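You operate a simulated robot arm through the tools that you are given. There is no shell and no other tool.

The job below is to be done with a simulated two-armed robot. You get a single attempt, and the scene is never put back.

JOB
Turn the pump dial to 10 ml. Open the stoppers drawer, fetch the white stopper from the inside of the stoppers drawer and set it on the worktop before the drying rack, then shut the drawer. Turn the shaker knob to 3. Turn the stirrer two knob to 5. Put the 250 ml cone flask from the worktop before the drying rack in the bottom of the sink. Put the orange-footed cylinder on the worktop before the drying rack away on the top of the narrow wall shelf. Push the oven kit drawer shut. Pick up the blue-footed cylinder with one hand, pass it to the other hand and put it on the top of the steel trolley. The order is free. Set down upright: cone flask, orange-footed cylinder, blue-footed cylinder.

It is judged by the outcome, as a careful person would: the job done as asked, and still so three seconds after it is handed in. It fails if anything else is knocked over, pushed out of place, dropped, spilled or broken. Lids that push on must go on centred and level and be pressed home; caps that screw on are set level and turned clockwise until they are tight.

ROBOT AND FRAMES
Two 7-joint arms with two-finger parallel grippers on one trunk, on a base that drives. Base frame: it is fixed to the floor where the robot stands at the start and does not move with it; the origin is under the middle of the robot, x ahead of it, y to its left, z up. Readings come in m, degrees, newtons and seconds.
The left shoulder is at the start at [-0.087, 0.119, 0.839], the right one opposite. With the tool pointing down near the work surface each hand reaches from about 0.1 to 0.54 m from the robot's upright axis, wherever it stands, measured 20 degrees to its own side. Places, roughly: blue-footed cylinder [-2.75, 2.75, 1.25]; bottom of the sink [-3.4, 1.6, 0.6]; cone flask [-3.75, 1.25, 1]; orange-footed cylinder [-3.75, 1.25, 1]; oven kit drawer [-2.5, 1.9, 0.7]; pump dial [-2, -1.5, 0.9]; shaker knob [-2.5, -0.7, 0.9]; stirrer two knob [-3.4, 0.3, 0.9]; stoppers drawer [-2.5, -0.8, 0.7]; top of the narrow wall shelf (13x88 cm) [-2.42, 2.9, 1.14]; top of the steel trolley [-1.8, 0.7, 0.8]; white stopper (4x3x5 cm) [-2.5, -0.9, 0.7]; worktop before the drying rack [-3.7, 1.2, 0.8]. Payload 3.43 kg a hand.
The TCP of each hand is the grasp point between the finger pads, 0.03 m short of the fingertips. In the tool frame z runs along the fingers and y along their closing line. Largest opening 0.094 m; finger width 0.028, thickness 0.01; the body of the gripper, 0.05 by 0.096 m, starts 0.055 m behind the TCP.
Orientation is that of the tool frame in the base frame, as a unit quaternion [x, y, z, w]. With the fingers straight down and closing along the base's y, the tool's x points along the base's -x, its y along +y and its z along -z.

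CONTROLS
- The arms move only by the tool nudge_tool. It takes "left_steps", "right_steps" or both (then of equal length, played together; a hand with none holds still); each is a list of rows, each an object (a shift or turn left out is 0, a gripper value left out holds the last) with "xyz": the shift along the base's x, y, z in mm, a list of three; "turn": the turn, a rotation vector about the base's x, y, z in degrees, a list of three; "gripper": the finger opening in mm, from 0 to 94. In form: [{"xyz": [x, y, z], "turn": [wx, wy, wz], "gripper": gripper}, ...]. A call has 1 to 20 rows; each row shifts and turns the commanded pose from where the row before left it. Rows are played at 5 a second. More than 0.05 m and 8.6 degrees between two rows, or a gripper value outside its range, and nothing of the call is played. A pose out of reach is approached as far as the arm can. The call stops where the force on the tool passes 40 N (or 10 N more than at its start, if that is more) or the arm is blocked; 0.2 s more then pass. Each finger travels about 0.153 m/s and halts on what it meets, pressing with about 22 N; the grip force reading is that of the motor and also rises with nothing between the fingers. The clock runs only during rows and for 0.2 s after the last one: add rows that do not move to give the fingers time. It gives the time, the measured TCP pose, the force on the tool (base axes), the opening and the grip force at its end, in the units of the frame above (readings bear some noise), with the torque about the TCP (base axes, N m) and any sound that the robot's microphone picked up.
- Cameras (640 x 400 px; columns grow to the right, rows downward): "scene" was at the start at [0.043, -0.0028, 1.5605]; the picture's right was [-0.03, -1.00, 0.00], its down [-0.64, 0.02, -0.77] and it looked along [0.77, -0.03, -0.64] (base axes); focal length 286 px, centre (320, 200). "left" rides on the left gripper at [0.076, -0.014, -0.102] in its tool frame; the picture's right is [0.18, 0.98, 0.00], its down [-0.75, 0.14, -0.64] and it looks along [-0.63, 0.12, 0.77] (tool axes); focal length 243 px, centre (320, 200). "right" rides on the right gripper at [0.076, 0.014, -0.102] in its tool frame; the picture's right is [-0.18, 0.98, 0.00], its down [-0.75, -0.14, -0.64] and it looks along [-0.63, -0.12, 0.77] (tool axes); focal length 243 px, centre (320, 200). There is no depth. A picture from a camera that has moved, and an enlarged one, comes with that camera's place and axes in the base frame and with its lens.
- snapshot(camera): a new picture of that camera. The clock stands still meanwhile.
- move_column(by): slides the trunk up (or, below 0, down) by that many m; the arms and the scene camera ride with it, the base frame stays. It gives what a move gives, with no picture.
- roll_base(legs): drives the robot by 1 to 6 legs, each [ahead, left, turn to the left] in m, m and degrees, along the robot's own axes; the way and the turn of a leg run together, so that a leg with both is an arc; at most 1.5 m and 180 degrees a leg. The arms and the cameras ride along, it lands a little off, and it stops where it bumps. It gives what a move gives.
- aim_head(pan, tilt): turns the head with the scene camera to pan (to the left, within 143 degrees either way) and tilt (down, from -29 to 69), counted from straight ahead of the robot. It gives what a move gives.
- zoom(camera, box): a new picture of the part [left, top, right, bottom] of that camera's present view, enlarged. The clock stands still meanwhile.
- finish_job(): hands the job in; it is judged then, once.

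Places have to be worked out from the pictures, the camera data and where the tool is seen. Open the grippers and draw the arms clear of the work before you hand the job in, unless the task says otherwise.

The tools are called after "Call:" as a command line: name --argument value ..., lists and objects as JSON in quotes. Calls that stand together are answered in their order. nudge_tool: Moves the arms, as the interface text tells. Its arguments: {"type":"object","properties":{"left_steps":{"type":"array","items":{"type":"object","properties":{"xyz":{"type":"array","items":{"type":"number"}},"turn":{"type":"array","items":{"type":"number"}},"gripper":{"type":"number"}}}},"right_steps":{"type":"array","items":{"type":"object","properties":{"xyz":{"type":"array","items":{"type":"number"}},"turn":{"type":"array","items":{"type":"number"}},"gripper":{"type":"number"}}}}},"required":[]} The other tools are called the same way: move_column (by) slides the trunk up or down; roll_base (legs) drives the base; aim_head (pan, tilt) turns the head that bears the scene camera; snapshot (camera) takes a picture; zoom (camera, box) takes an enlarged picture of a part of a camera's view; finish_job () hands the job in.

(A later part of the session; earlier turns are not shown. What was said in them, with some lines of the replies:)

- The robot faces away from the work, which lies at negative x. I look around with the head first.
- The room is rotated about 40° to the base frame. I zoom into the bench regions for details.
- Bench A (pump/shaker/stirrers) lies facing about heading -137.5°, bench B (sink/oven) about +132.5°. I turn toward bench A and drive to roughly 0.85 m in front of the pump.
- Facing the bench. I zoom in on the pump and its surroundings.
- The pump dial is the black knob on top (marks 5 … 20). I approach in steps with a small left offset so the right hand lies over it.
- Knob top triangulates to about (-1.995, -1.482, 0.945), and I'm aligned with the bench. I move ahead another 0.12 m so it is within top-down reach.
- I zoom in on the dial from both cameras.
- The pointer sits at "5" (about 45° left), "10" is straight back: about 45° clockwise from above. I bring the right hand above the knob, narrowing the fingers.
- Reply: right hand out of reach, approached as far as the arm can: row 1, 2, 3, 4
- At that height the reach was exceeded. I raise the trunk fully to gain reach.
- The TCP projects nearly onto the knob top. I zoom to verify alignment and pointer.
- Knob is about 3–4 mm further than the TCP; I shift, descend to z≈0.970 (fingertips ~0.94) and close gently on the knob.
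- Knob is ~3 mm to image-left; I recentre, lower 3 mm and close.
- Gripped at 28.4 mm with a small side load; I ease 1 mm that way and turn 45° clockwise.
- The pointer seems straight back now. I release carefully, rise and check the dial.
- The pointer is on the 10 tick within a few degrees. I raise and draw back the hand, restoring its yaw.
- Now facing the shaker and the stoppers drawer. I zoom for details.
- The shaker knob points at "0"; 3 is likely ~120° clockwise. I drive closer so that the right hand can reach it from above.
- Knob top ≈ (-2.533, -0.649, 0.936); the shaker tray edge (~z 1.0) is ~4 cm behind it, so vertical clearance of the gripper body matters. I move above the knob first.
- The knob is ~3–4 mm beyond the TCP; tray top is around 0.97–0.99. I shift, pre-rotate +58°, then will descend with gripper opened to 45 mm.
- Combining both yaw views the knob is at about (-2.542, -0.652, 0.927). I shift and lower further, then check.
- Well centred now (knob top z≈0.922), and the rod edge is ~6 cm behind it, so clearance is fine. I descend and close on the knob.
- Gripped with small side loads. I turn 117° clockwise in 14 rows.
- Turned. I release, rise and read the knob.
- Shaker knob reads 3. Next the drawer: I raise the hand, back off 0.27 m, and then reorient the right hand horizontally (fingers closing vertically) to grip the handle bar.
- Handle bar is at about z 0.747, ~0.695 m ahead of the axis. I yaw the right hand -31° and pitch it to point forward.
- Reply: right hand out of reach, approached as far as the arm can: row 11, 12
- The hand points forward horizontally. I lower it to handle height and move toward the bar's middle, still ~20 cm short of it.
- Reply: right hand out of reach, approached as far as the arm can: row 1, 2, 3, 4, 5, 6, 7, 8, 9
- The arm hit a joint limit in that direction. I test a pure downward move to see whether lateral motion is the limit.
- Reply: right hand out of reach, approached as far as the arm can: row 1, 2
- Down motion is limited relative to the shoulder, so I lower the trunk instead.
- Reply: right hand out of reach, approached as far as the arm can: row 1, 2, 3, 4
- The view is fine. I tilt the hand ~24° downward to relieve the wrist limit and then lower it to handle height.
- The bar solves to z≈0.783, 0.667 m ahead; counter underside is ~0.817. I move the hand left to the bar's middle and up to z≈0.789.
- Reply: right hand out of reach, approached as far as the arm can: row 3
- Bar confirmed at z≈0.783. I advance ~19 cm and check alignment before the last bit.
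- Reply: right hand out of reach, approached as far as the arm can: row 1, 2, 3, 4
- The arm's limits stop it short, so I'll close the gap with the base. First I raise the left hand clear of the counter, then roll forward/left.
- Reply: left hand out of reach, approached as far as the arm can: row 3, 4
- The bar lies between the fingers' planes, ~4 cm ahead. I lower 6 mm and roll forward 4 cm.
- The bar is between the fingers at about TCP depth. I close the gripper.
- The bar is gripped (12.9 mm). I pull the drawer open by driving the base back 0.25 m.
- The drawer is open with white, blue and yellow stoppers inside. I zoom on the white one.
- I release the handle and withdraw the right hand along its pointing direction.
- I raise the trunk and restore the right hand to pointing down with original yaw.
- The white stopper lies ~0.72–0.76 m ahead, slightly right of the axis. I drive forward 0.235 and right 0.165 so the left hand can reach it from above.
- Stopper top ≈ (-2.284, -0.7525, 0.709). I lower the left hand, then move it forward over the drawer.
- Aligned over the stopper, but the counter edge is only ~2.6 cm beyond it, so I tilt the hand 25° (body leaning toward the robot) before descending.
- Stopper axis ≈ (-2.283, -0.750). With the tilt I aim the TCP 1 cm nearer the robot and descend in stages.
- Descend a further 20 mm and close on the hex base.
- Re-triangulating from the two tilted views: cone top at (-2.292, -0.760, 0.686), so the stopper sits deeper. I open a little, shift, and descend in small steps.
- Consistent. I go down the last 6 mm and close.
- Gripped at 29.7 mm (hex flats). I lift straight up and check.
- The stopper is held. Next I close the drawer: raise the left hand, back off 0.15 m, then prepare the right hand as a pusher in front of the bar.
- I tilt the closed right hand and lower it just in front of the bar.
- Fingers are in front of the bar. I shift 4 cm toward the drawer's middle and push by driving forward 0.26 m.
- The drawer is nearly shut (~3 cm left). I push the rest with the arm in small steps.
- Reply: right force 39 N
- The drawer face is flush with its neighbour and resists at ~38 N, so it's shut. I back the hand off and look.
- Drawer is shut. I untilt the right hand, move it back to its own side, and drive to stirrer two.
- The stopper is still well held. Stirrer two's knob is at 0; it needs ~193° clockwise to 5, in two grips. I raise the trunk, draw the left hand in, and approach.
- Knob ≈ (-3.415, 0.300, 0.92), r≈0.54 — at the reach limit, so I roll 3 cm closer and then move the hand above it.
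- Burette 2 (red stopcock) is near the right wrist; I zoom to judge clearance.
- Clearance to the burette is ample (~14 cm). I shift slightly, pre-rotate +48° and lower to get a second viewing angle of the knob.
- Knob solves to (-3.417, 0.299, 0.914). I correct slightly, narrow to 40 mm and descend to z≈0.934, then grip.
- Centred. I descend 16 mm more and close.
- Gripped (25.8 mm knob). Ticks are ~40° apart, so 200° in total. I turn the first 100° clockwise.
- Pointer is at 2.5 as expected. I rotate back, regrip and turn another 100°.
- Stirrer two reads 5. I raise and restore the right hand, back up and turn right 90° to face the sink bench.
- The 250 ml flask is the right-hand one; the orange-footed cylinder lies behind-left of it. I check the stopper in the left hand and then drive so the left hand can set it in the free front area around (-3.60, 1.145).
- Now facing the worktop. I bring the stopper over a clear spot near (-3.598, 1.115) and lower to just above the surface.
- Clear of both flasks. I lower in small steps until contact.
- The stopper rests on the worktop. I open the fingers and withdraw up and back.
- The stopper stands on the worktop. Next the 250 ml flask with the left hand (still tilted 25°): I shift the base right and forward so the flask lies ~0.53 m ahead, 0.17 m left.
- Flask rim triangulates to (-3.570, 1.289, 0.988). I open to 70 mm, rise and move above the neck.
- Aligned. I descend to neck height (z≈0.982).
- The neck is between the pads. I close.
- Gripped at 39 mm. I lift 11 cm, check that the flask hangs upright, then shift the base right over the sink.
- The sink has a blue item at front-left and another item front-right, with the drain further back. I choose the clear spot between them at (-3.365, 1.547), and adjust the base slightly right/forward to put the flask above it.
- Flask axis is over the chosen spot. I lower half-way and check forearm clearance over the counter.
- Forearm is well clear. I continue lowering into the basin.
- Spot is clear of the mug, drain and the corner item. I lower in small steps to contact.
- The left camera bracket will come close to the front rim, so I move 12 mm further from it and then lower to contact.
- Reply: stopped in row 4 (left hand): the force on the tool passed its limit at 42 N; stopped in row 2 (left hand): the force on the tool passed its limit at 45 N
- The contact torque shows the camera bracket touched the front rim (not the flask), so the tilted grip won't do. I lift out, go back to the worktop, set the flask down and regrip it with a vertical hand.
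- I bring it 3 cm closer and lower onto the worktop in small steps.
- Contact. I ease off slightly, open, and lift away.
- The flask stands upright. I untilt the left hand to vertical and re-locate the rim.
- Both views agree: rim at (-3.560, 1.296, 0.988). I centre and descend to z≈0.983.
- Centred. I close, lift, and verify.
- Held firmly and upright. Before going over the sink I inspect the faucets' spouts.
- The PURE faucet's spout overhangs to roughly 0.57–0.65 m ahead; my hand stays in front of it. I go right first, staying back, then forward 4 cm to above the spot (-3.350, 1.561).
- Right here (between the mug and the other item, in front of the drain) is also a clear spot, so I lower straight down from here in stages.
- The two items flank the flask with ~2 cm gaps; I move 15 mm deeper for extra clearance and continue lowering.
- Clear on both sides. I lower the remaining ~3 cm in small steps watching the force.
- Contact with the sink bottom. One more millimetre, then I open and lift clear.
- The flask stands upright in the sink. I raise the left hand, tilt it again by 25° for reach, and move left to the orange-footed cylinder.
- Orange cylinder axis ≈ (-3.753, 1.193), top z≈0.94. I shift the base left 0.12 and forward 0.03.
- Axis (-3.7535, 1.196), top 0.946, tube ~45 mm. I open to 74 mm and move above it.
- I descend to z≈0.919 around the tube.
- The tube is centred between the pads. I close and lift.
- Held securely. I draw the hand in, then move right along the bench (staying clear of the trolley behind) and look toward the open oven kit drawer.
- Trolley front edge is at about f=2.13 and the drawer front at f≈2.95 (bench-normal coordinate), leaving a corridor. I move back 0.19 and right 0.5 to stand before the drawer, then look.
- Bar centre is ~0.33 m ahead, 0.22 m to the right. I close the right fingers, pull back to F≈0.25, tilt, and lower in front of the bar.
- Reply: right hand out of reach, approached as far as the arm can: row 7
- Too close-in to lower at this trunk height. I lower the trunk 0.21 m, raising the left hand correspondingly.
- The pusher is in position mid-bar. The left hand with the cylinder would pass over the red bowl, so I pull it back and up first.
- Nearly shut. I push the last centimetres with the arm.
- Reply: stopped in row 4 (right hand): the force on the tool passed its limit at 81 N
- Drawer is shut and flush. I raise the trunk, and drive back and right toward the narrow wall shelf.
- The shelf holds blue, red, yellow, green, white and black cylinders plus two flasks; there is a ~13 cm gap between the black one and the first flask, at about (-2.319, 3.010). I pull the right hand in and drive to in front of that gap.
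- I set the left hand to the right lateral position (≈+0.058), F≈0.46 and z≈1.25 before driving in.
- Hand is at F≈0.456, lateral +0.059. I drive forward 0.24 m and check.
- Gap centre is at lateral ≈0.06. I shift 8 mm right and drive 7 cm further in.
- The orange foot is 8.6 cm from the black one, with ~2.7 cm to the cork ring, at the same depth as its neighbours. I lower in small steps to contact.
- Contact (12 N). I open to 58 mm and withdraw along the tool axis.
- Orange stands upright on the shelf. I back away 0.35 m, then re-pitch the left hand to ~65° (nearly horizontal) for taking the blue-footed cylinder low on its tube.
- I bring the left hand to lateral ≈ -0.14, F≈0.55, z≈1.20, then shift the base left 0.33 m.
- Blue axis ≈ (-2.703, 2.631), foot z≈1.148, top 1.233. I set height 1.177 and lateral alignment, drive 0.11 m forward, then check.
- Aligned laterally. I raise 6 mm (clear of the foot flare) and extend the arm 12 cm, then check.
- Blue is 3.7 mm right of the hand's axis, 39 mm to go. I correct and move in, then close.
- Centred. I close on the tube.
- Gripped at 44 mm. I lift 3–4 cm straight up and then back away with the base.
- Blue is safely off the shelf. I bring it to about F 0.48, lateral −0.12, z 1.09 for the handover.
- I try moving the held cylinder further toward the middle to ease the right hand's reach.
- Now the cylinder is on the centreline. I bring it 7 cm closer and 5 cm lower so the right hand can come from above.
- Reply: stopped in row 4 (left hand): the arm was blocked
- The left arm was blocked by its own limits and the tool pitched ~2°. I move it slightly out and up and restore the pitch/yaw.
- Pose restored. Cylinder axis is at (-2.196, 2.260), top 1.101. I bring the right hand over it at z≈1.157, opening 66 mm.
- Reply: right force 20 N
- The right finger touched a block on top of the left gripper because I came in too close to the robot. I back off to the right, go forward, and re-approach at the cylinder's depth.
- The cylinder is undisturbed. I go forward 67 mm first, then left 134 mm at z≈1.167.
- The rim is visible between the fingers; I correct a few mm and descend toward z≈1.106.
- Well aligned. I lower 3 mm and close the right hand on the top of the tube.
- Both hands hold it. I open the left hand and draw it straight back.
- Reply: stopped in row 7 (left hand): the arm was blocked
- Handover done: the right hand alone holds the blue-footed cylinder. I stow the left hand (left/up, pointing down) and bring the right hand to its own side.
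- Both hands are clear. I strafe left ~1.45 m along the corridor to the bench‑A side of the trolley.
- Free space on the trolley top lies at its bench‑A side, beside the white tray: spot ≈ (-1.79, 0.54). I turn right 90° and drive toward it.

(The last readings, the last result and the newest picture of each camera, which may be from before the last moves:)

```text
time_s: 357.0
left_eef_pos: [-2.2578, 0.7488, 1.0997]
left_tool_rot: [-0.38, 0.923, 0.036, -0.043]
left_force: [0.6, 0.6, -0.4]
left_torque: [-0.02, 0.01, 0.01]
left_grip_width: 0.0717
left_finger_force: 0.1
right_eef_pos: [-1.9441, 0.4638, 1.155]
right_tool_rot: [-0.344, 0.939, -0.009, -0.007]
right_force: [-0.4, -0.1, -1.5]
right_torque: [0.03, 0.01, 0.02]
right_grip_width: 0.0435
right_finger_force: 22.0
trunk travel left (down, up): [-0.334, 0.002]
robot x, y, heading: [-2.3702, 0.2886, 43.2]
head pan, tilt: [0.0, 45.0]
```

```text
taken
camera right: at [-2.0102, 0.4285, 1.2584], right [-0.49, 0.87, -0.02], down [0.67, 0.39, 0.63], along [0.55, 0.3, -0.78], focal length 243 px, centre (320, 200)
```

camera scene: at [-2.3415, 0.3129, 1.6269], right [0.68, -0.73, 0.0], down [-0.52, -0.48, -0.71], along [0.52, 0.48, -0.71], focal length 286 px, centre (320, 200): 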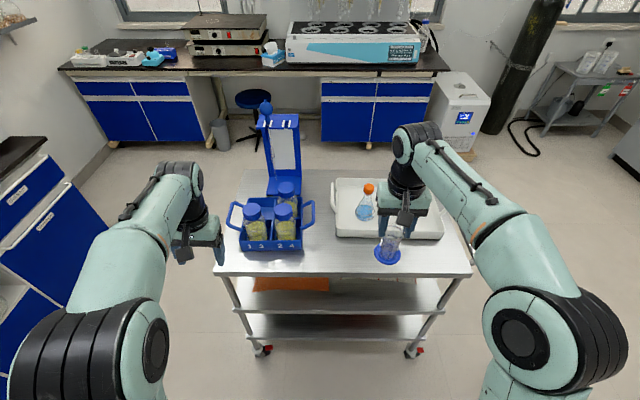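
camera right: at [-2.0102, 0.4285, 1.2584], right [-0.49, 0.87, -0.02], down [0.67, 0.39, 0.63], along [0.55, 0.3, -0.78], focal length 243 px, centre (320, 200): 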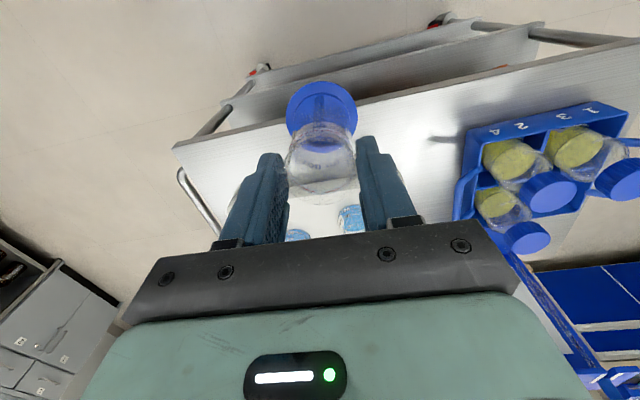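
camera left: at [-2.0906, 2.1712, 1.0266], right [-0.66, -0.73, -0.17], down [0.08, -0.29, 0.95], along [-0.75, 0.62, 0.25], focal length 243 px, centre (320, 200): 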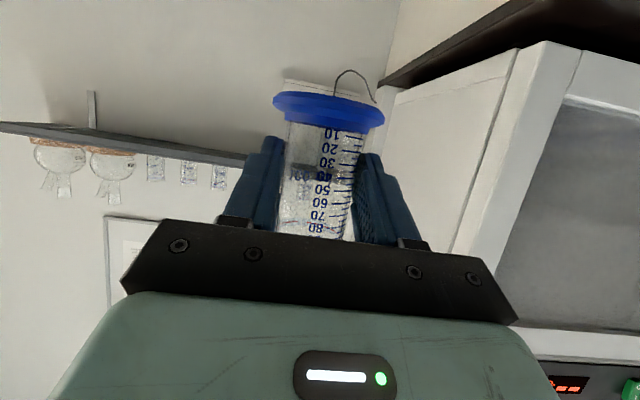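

The strip between the trolley's near edge (F≈0.52) and the white tray (F≈0.66) is free. I drive forward 0.15 m so the cylinder is over its middle.

Call:
roll_base --legs '[[0.15, 0, 0]]'

Call:
snapshot --camera "scene"

Call:
snapshot --camera "right"

```text
time_s: 358.4
left_eef_pos: [-2.1532, 0.8504, 1.1014]
left_tool_rot: [-0.381, 0.923, 0.036, -0.044]
left_force: [0.2, 0.2, 0.4]
left_torque: [0.02, 0.01, 0.01]
left_grip_width: 0.0721
left_finger_force: 0.0
right_eef_pos: [-1.8371, 0.5657, 1.1537]
right_tool_rot: [-0.344, 0.939, -0.009, -0.008]
right_force: [-0.4, 0.5, -1.3]
right_torque: [-0.04, 0.03, 0.01]
right_grip_width: 0.0438
right_finger_force: 21.8
trunk travel left (down, up): [-0.334, 0.002]
robot x, y, heading: [-2.2633, 0.388, 43.2]
head pan, tilt: [0.0, 45.0]
```

```text
taken
camera scene: at [-2.2343, 0.4135, 1.6266], right [0.68, -0.73, 0.0], down [-0.52, -0.48, -0.71], along [0.52, 0.48, -0.71], focal length 286 px, centre (320, 200)
```

scene: 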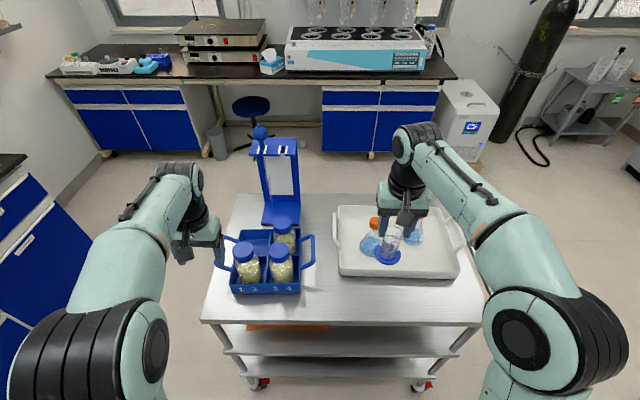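

```text
taken
camera right: at [-1.9033, 0.5297, 1.2581], right [-0.5, 0.87, -0.02], down [0.67, 0.39, 0.63], along [0.55, 0.3, -0.78], focal length 243 px, centre (320, 200)
```

right: 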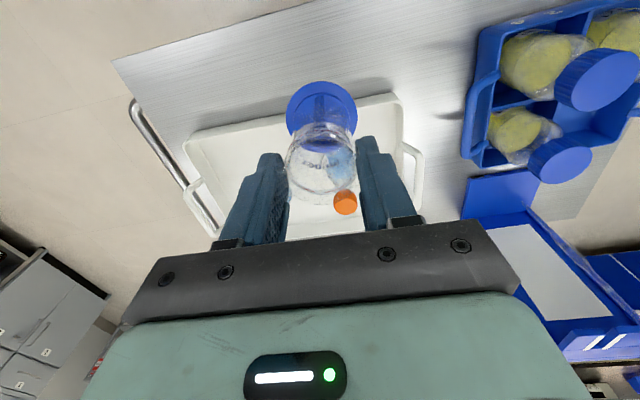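

The cylinder is over the free strip (margins ~3 and 4.5 cm). I nudge 6 mm inward and lower.

Call:
nudge_tool --right_steps '[{"xyz": [4.4, 4.1, -40]}, {"xyz": [0, 0, -45]}, {"xyz": [0, 0, -45]}, {"xyz": [0, 0, -45]}, {"xyz": [0, 0, -40]}, {}]'

Call:
snapshot --camera "scene"

Call:
snapshot --camera "right"

```text
time_s: 359.7
left_eef_pos: [-2.1534, 0.8495, 1.0997]
left_tool_rot: [-0.381, 0.923, 0.036, -0.043]
left_force: [0.9, -0.7, -0.8]
left_torque: [0.03, 0.0, -0.05]
left_grip_width: 0.0721
left_finger_force: 0.1
right_eef_pos: [-1.8291, 0.5741, 0.949]
right_tool_rot: [-0.344, 0.939, -0.005, -0.001]
right_force: [-4.2, -4.8, 15.2]
right_torque: [-0.14, 0.64, 0.12]
right_grip_width: 0.0439
right_finger_force: 21.3
trunk travel left (down, up): [-0.334, 0.002]
robot x, y, heading: [-2.2648, 0.3886, 43.0]
head pan, tilt: [0.0, 45.0]
stopped in row 6 (right hand): the force on the tool passed its limit at 68 N (the readings are from after the stop); the commanded pose is now the measured one
```

```text
taken
camera scene: at [-2.2351, 0.4131, 1.6269], right [0.68, -0.73, 0.0], down [-0.51, -0.48, -0.71], along [0.52, 0.48, -0.71], focal length 286 px, centre (320, 200)
```

scene: 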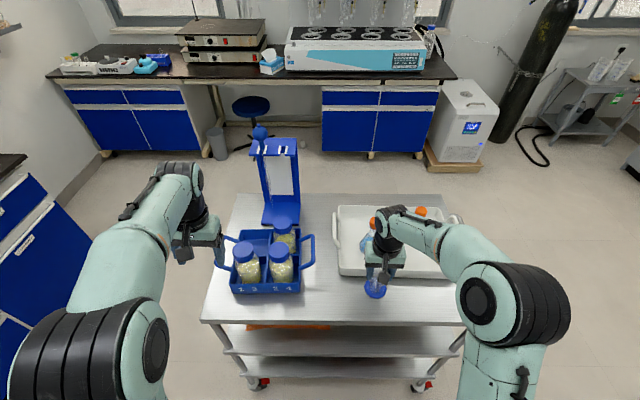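

```text
taken
camera right: at [-1.8969, 0.5375, 1.0524], right [-0.49, 0.87, -0.01], down [0.67, 0.39, 0.64], along [0.56, 0.31, -0.77], focal length 243 px, centre (320, 200)
```

right: 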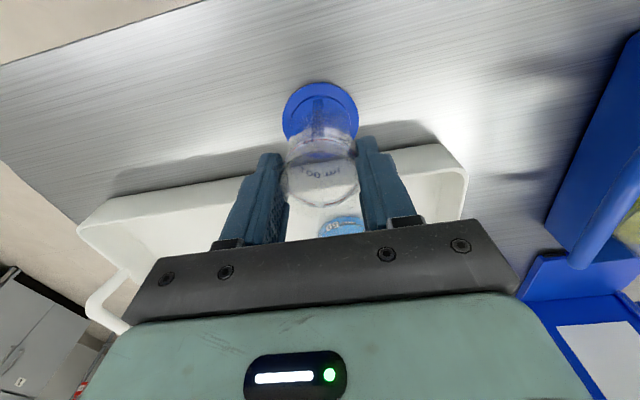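

The trolley top is higher (≈0.847) than the rough value, so the foot touched down firmly. I ease up slightly and inspect.

Call:
nudge_tool --right_steps '[{"xyz": [0, 0, 1]}, {}]'

Call:
zoom --camera "scene" --box '[310, 190, 470, 330]'

Call:
zoom --camera "right" --box '[220, 60, 420, 230]'

```text
time_s: 360.3
left_eef_pos: [-2.1531, 0.8484, 1.0998]
left_tool_rot: [-0.381, 0.923, 0.036, -0.043]
left_force: [0.0, 0.1, -0.6]
left_torque: [-0.02, 0.02, 0.01]
left_grip_width: 0.072
left_finger_force: 0.0
right_eef_pos: [-1.8307, 0.5757, 0.9489]
right_tool_rot: [-0.344, 0.939, -0.005, -0.002]
right_force: [-1.6, -3.8, 18.9]
right_torque: [0.11, 0.46, 0.09]
right_grip_width: 0.0439
right_finger_force: 21.8
trunk travel left (down, up): [-0.334, 0.002]
robot x, y, heading: [-2.2623, 0.3886, 43.1]
head pan, tilt: [0.0, 45.0]
```

```text
2.86 times, centred on (390, 260) of scene
camera zoom: at [-2.2352, 0.4129, 1.627], right [0.68, -0.73, 0.0], down [-0.51, -0.48, -0.71], along [0.52, 0.48, -0.71], focal length 818 px, centre (120, 29)
```

zoom: 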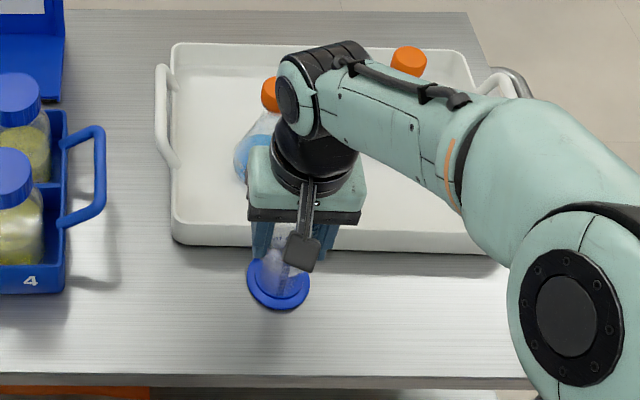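

```text
2.35 times, centred on (320, 145) of right
camera zoom: at [-1.897, 0.5375, 1.0523], right [-0.49, 0.87, -0.01], down [0.67, 0.39, 0.64], along [0.56, 0.31, -0.77], focal length 571 px, centre (320, 329)
```

zoom: 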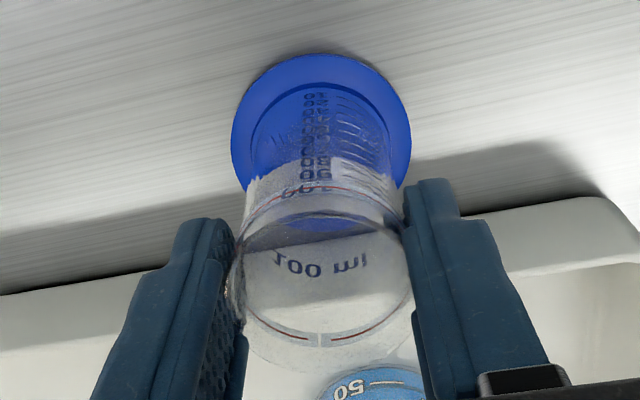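

The foot sits flat, about 1 cm clear of the tray. I relieve the pressing force before releasing.

Call:
nudge_tool --right_steps '[{"xyz": [0, 0, 1.5]}, {}]'

Call:
nudge_tool --right_steps '[{"xyz": [0, 0, 1.5]}, {}]'

```text
time_s: 360.9
left_eef_pos: [-2.1519, 0.8489, 1.1007]
left_tool_rot: [-0.381, 0.923, 0.035, -0.044]
left_force: [-0.6, -0.1, 0.2]
left_torque: [-0.01, 0.02, 0.02]
left_grip_width: 0.0723
left_finger_force: 0.1
right_eef_pos: [-1.8288, 0.5749, 0.9488]
right_tool_rot: [-0.344, 0.939, -0.005, -0.002]
right_force: [0.1, -0.3, 10.4]
right_torque: [0.29, 0.16, -0.01]
right_grip_width: 0.044
right_finger_force: 22.1
trunk travel left (down, up): [-0.334, 0.002]
robot x, y, heading: [-2.2598, 0.3878, 43.1]
head pan, tilt: [0.0, 45.0]
```

```text
time_s: 361.5
left_eef_pos: [-2.1513, 0.8495, 1.0996]
left_tool_rot: [-0.381, 0.923, 0.035, -0.044]
left_force: [1.3, 0.1, -0.1]
left_torque: [0.04, -0.01, -0.02]
left_grip_width: 0.0719
left_finger_force: 0.0
right_eef_pos: [-1.8294, 0.5736, 0.9499]
right_tool_rot: [-0.344, 0.939, -0.006, -0.004]
right_force: [1.1, -0.5, -1.1]
right_torque: [0.02, 0.02, -0.01]
right_grip_width: 0.044
right_finger_force: 22.2
trunk travel left (down, up): [-0.334, 0.002]
robot x, y, heading: [-2.2627, 0.3882, 43.1]
head pan, tilt: [0.0, 45.0]
```

Load is now just the cylinder's weight; I lower 1 mm and open, then rise.

Call:
nudge_tool --right_steps '[{"xyz": [0, 0, -1]}, {"gripper": 50}, {"gripper": 64}, {}, {"xyz": [0, 0, 30]}, {"xyz": [0, 0, 45]}, {"xyz": [0, 0, 45]}, {"xyz": [-10, -9, 45]}, {}]'

Call:
snapshot --camera "scene"

Call:
snapshot --camera "right"

```text
time_s: 363.5
left_eef_pos: [-2.1525, 0.8502, 1.0993]
left_tool_rot: [-0.38, 0.923, 0.035, -0.044]
left_force: [0.6, 0.9, -0.2]
left_torque: [-0.01, 0.02, 0.01]
left_grip_width: 0.0719
left_finger_force: 0.1
right_eef_pos: [-1.8407, 0.5676, 1.1112]
right_tool_rot: [-0.344, 0.939, -0.006, -0.002]
right_force: [-0.4, -0.3, -1.3]
right_torque: [-0.03, 0.05, -0.02]
right_grip_width: 0.064
right_finger_force: 0.0
trunk travel left (down, up): [-0.334, 0.002]
robot x, y, heading: [-2.2638, 0.39, 43.6]
head pan, tilt: [0.0, 45.0]
```

```text
taken
camera scene: at [-2.2333, 0.4144, 1.6269], right [0.68, -0.73, 0.0], down [-0.52, -0.48, -0.71], along [0.52, 0.48, -0.71], focal length 286 px, centre (320, 200)
```

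scene: 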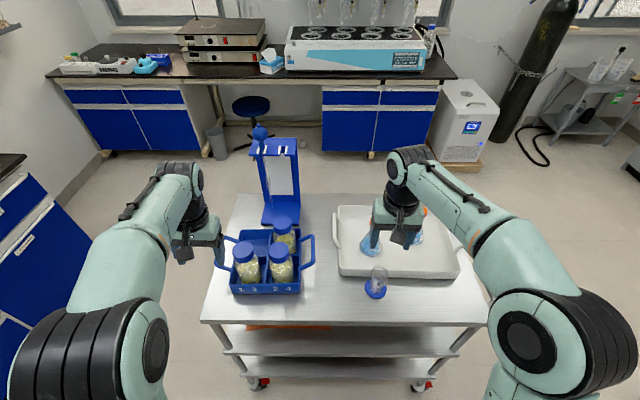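

```text
taken
camera right: at [-1.9078, 0.5305, 1.2162], right [-0.49, 0.87, -0.01], down [0.67, 0.39, 0.64], along [0.56, 0.31, -0.77], focal length 243 px, centre (320, 200)
```

right: 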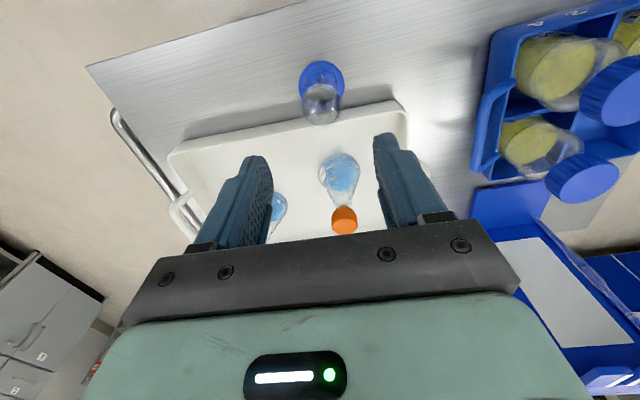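

The blue-footed cylinder stands on the trolley. I back away and do a final check of the knobs with the head camera.

Call:
roll_base --legs '[[-0.25, 0, 0]]'

Call:
aim_head --pan -138 --tilt 40

Call:
snapshot --camera "scene"

Call:
aim_head --pan 138 --tilt 40

Call:
snapshot --camera "scene"

```text
time_s: 365.3
left_eef_pos: [-2.3357, 0.6768, 1.0994]
left_tool_rot: [-0.38, 0.923, 0.036, -0.042]
left_force: [0.4, 0.0, 0.0]
left_torque: [0.04, -0.03, 0.0]
left_grip_width: 0.072
left_finger_force: 0.0
right_eef_pos: [-2.0251, 0.3939, 1.1119]
right_tool_rot: [-0.344, 0.939, -0.005, -0.002]
right_force: [-0.5, -0.7, 0.1]
right_torque: [-0.03, 0.02, 0.01]
right_grip_width: 0.0646
right_finger_force: 0.1
trunk travel left (down, up): [-0.334, 0.002]
robot x, y, heading: [-2.4477, 0.217, 43.1]
head pan, tilt: [0.0, 45.0]
```

```text
time_s: 367.5
left_eef_pos: [-2.3356, 0.6761, 1.1013]
left_tool_rot: [-0.38, 0.923, 0.035, -0.043]
left_force: [1.0, -0.1, -0.4]
left_torque: [0.02, 0.0, 0.02]
left_grip_width: 0.0721
left_finger_force: 0.1
right_eef_pos: [-2.0251, 0.3941, 1.1123]
right_tool_rot: [-0.343, 0.939, -0.006, -0.002]
right_force: [0.3, -0.6, 0.7]
right_torque: [0.0, -0.03, 0.0]
right_grip_width: 0.0642
right_finger_force: 0.0
trunk travel left (down, up): [-0.334, 0.002]
robot x, y, heading: [-2.4422, 0.2143, 43.1]
head pan, tilt: [-138.0, 40.0]
```

```text
taken
camera scene: at [-2.4846, 0.1007, 1.6341], right [-1.0, 0.08, 0.0], down [0.05, 0.64, -0.77], along [-0.06, -0.76, -0.64], focal length 286 px, centre (320, 200)
```

scene: 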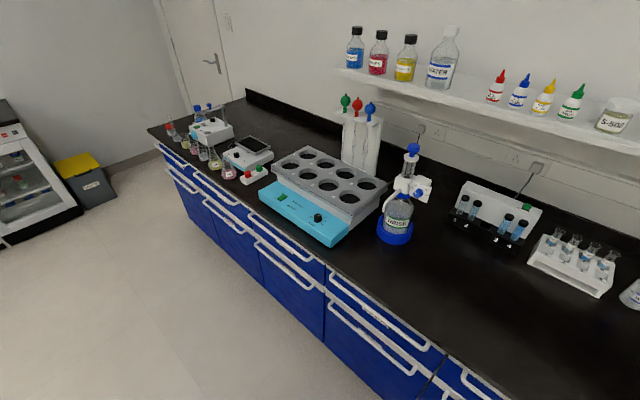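

```text
time_s: 371.3
left_eef_pos: [-2.3356, 0.6765, 1.0996]
left_tool_rot: [-0.38, 0.923, 0.035, -0.044]
left_force: [0.0, 0.1, 0.1]
left_torque: [-0.03, -0.04, 0.0]
left_grip_width: 0.0721
left_finger_force: 0.1
right_eef_pos: [-2.0256, 0.3945, 1.1109]
right_tool_rot: [-0.343, 0.939, -0.005, -0.003]
right_force: [-0.5, -0.3, 0.4]
right_torque: [-0.03, 0.0, 0.02]
right_grip_width: 0.0643
right_finger_force: 0.0
trunk travel left (down, up): [-0.334, 0.002]
robot x, y, heading: [-2.4466, 0.2224, 43.0]
head pan, tilt: [138.0, 40.0]
```

```text
taken
camera scene: at [-2.5625, 0.1838, 1.6341], right [-0.02, 1.0, 0.0], down [0.64, 0.01, -0.77], along [-0.77, -0.01, -0.64], focal length 286 px, centre (320, 200)
```

scene: 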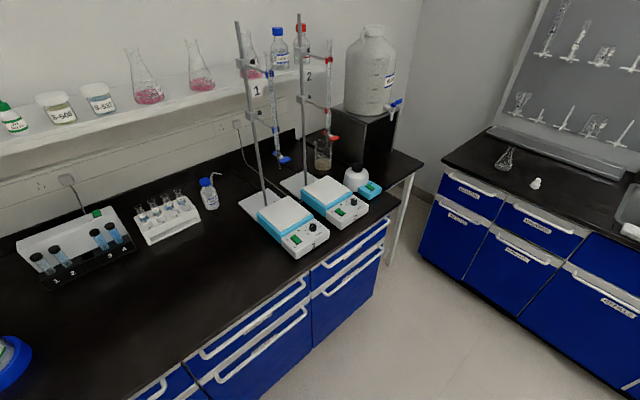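

Call:
zoom --camera "scene" --box '[300, 175, 380, 235]'

Call:
aim_head --pan -138 --tilt 40

Call:
zoom --camera "scene" --box '[280, 190, 360, 240]'

Call:
zoom --camera "scene" --box '[150, 95, 290, 195]'

Call:
zoom --camera "scene" --box '[180, 160, 380, 320]'

```text
6.67 times, centred on (340, 205) of scene
camera zoom: at [-2.5625, 0.1838, 1.6341], right [-0.02, 1.0, 0.0], down [0.64, 0.01, -0.77], along [-0.77, -0.01, -0.64], focal length 1910 px, centre (187, 167)
```

zoom: 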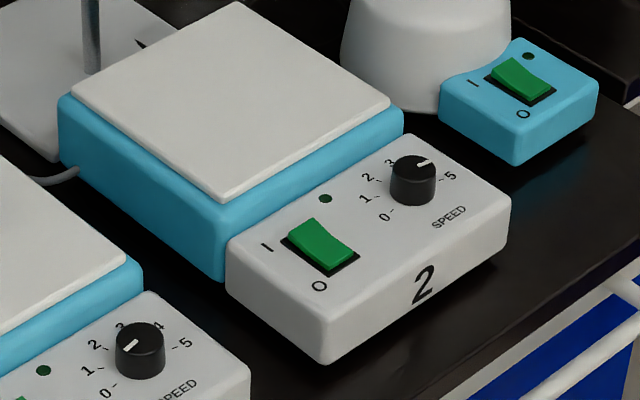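

```text
time_s: 375.1
left_eef_pos: [-2.3359, 0.6782, 1.0996]
left_tool_rot: [-0.38, 0.923, 0.036, -0.045]
left_force: [0.9, -0.3, 0.2]
left_torque: [-0.02, -0.04, 0.01]
left_grip_width: 0.072
left_finger_force: 0.3
right_eef_pos: [-2.0259, 0.3932, 1.1132]
right_tool_rot: [-0.344, 0.939, -0.007, -0.003]
right_force: [0.3, -0.2, 0.3]
right_torque: [-0.02, -0.01, 0.02]
right_grip_width: 0.0641
right_finger_force: 0.1
trunk travel left (down, up): [-0.334, 0.002]
robot x, y, heading: [-2.444, 0.2167, 43.0]
head pan, tilt: [-138.0, 40.0]
```

```text
8.00 times, centred on (320, 215) of scene
camera zoom: at [-2.4847, 0.1007, 1.6341], right [-1.0, 0.08, 0.0], down [0.05, 0.64, -0.77], along [-0.06, -0.76, -0.64], focal length 2292 px, centre (320, 80)
```

zoom: 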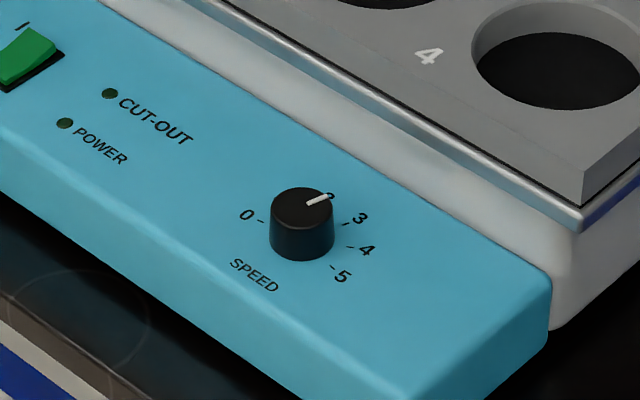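

```text
4.00 times, centred on (220, 145) of scene
camera zoom: at [-2.4847, 0.1007, 1.6341], right [-1.0, 0.08, 0.0], down [0.05, 0.64, -0.77], along [-0.06, -0.76, -0.64], focal length 1146 px, centre (720, 420)
```

zoom: 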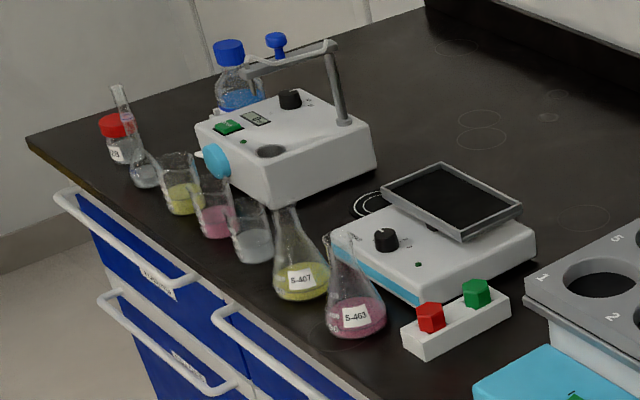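

```text
2.50 times, centred on (280, 240) of scene
camera zoom: at [-2.4847, 0.1007, 1.6341], right [-1.0, 0.08, 0.0], down [0.05, 0.64, -0.77], along [-0.06, -0.76, -0.64], focal length 716 px, centre (420, 100)
```

zoom: 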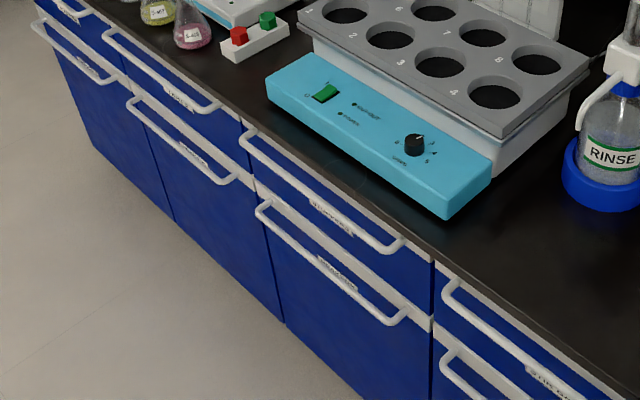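

Stirrer two reads 5, the shaker pointer is at 3 within a few degrees, and the drawers are shut. One last look at the trolley before handing in.

Call:
aim_head --pan 0 --tilt 35

Call:
zoom --camera "scene" --box '[220, 120, 500, 320]'

Call:
aim_head --pan 95 --tilt 25

Call:
snapshot --camera "scene"

```text
time_s: 377.4
left_eef_pos: [-2.335, 0.6764, 1.0997]
left_tool_rot: [-0.379, 0.923, 0.036, -0.044]
left_force: [0.0, 0.5, -0.2]
left_torque: [-0.01, -0.04, 0.01]
left_grip_width: 0.0722
left_finger_force: 0.0
right_eef_pos: [-2.0258, 0.3942, 1.1124]
right_tool_rot: [-0.343, 0.939, -0.006, -0.003]
right_force: [-0.1, 0.5, 0.4]
right_torque: [0.02, 0.0, 0.02]
right_grip_width: 0.064
right_finger_force: 0.0
trunk travel left (down, up): [-0.334, 0.002]
robot x, y, heading: [-2.4475, 0.2179, 42.9]
head pan, tilt: [0.0, 35.0]
```

```text
2.00 times, centred on (360, 220) of scene
camera zoom: at [-2.4131, 0.2456, 1.6417], right [0.68, -0.73, 0.0], down [-0.42, -0.39, -0.82], along [0.6, 0.56, -0.57], focal length 573 px, centre (240, 160)
```

zoom: 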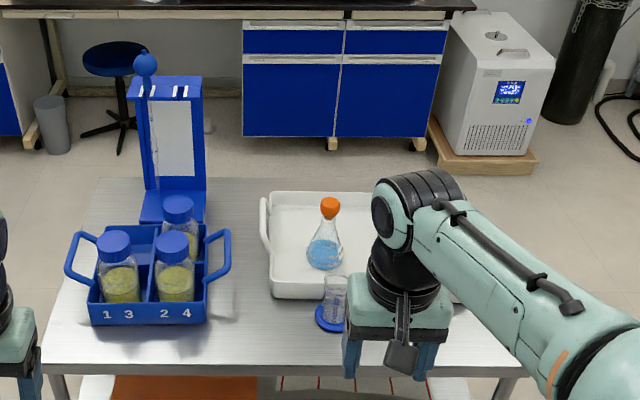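

```text
time_s: 379.1
left_eef_pos: [-2.3363, 0.6763, 1.1004]
left_tool_rot: [-0.38, 0.923, 0.036, -0.045]
left_force: [-0.5, 0.6, 0.6]
left_torque: [-0.01, -0.01, -0.01]
left_grip_width: 0.072
left_finger_force: 0.1
right_eef_pos: [-2.0265, 0.3931, 1.1118]
right_tool_rot: [-0.344, 0.939, -0.006, -0.003]
right_force: [-1.1, 0.4, -0.8]
right_torque: [0.02, 0.02, -0.04]
right_grip_width: 0.064
right_finger_force: 0.0
trunk travel left (down, up): [-0.334, 0.002]
robot x, y, heading: [-2.4472, 0.2131, 43.1]
head pan, tilt: [95.0, 25.0]
```

```text
taken
camera scene: at [-2.546, 0.247, 1.6575], right [0.67, 0.74, 0.0], down [0.31, -0.28, -0.91], along [-0.67, 0.61, -0.42], focal length 286 px, centre (320, 200)
```

scene: 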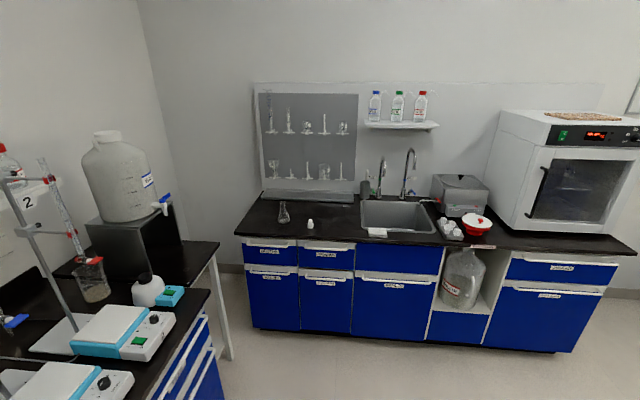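

Everything checks out: both drawers are shut, the stopper is on the worktop, the flask is in the sink, and the cylinders are on the shelf and the trolley. The grippers are open and clear, so I hand in the job.

Call:
finish_job

```text
The job is handed in.
```

I finished every part of the job and handed it in; the result hasn't come back yet.

- **Pump dial:** turned to 10 ml and within a few degrees of the mark.
- **Stoppers drawer:** opened, and the white stopper set down on the worktop before the drying rack. The drawer is shut and flush with its neighbours.
- **Shaker knob:** at 3, about 3–4° short of the mark by my last overhead look. The marks are about 40° apart, so I left it.
- **Stirrer two knob:** at 5.
- **250 ml cone flask:** upright on the bottom of the sink, between the two flasks already there. I had to set it down and grip it again, because on the first try a bracket on the hand hit the sink's front rim with a force of 40–45 N.
- **Orange-footed cylinder:** upright on the narrow wall shelf, between the black-footed cylinder and the first round flask.
- **Oven kit drawer:** pushed shut.
- **Blue-footed cylinder:** picked up with the left hand, passed straight to the right, and set upright on the trolley top, about 1 cm from the white tray. During the handover the right finger bumped the left gripper at about 20 N. The cylinder then touched down at 68 N, because the trolley top was about 5 cm higher than the rough height given. It looked undamaged both times.

I saw nothing else knocked over or moved. The grippers are open and the arms are clear.
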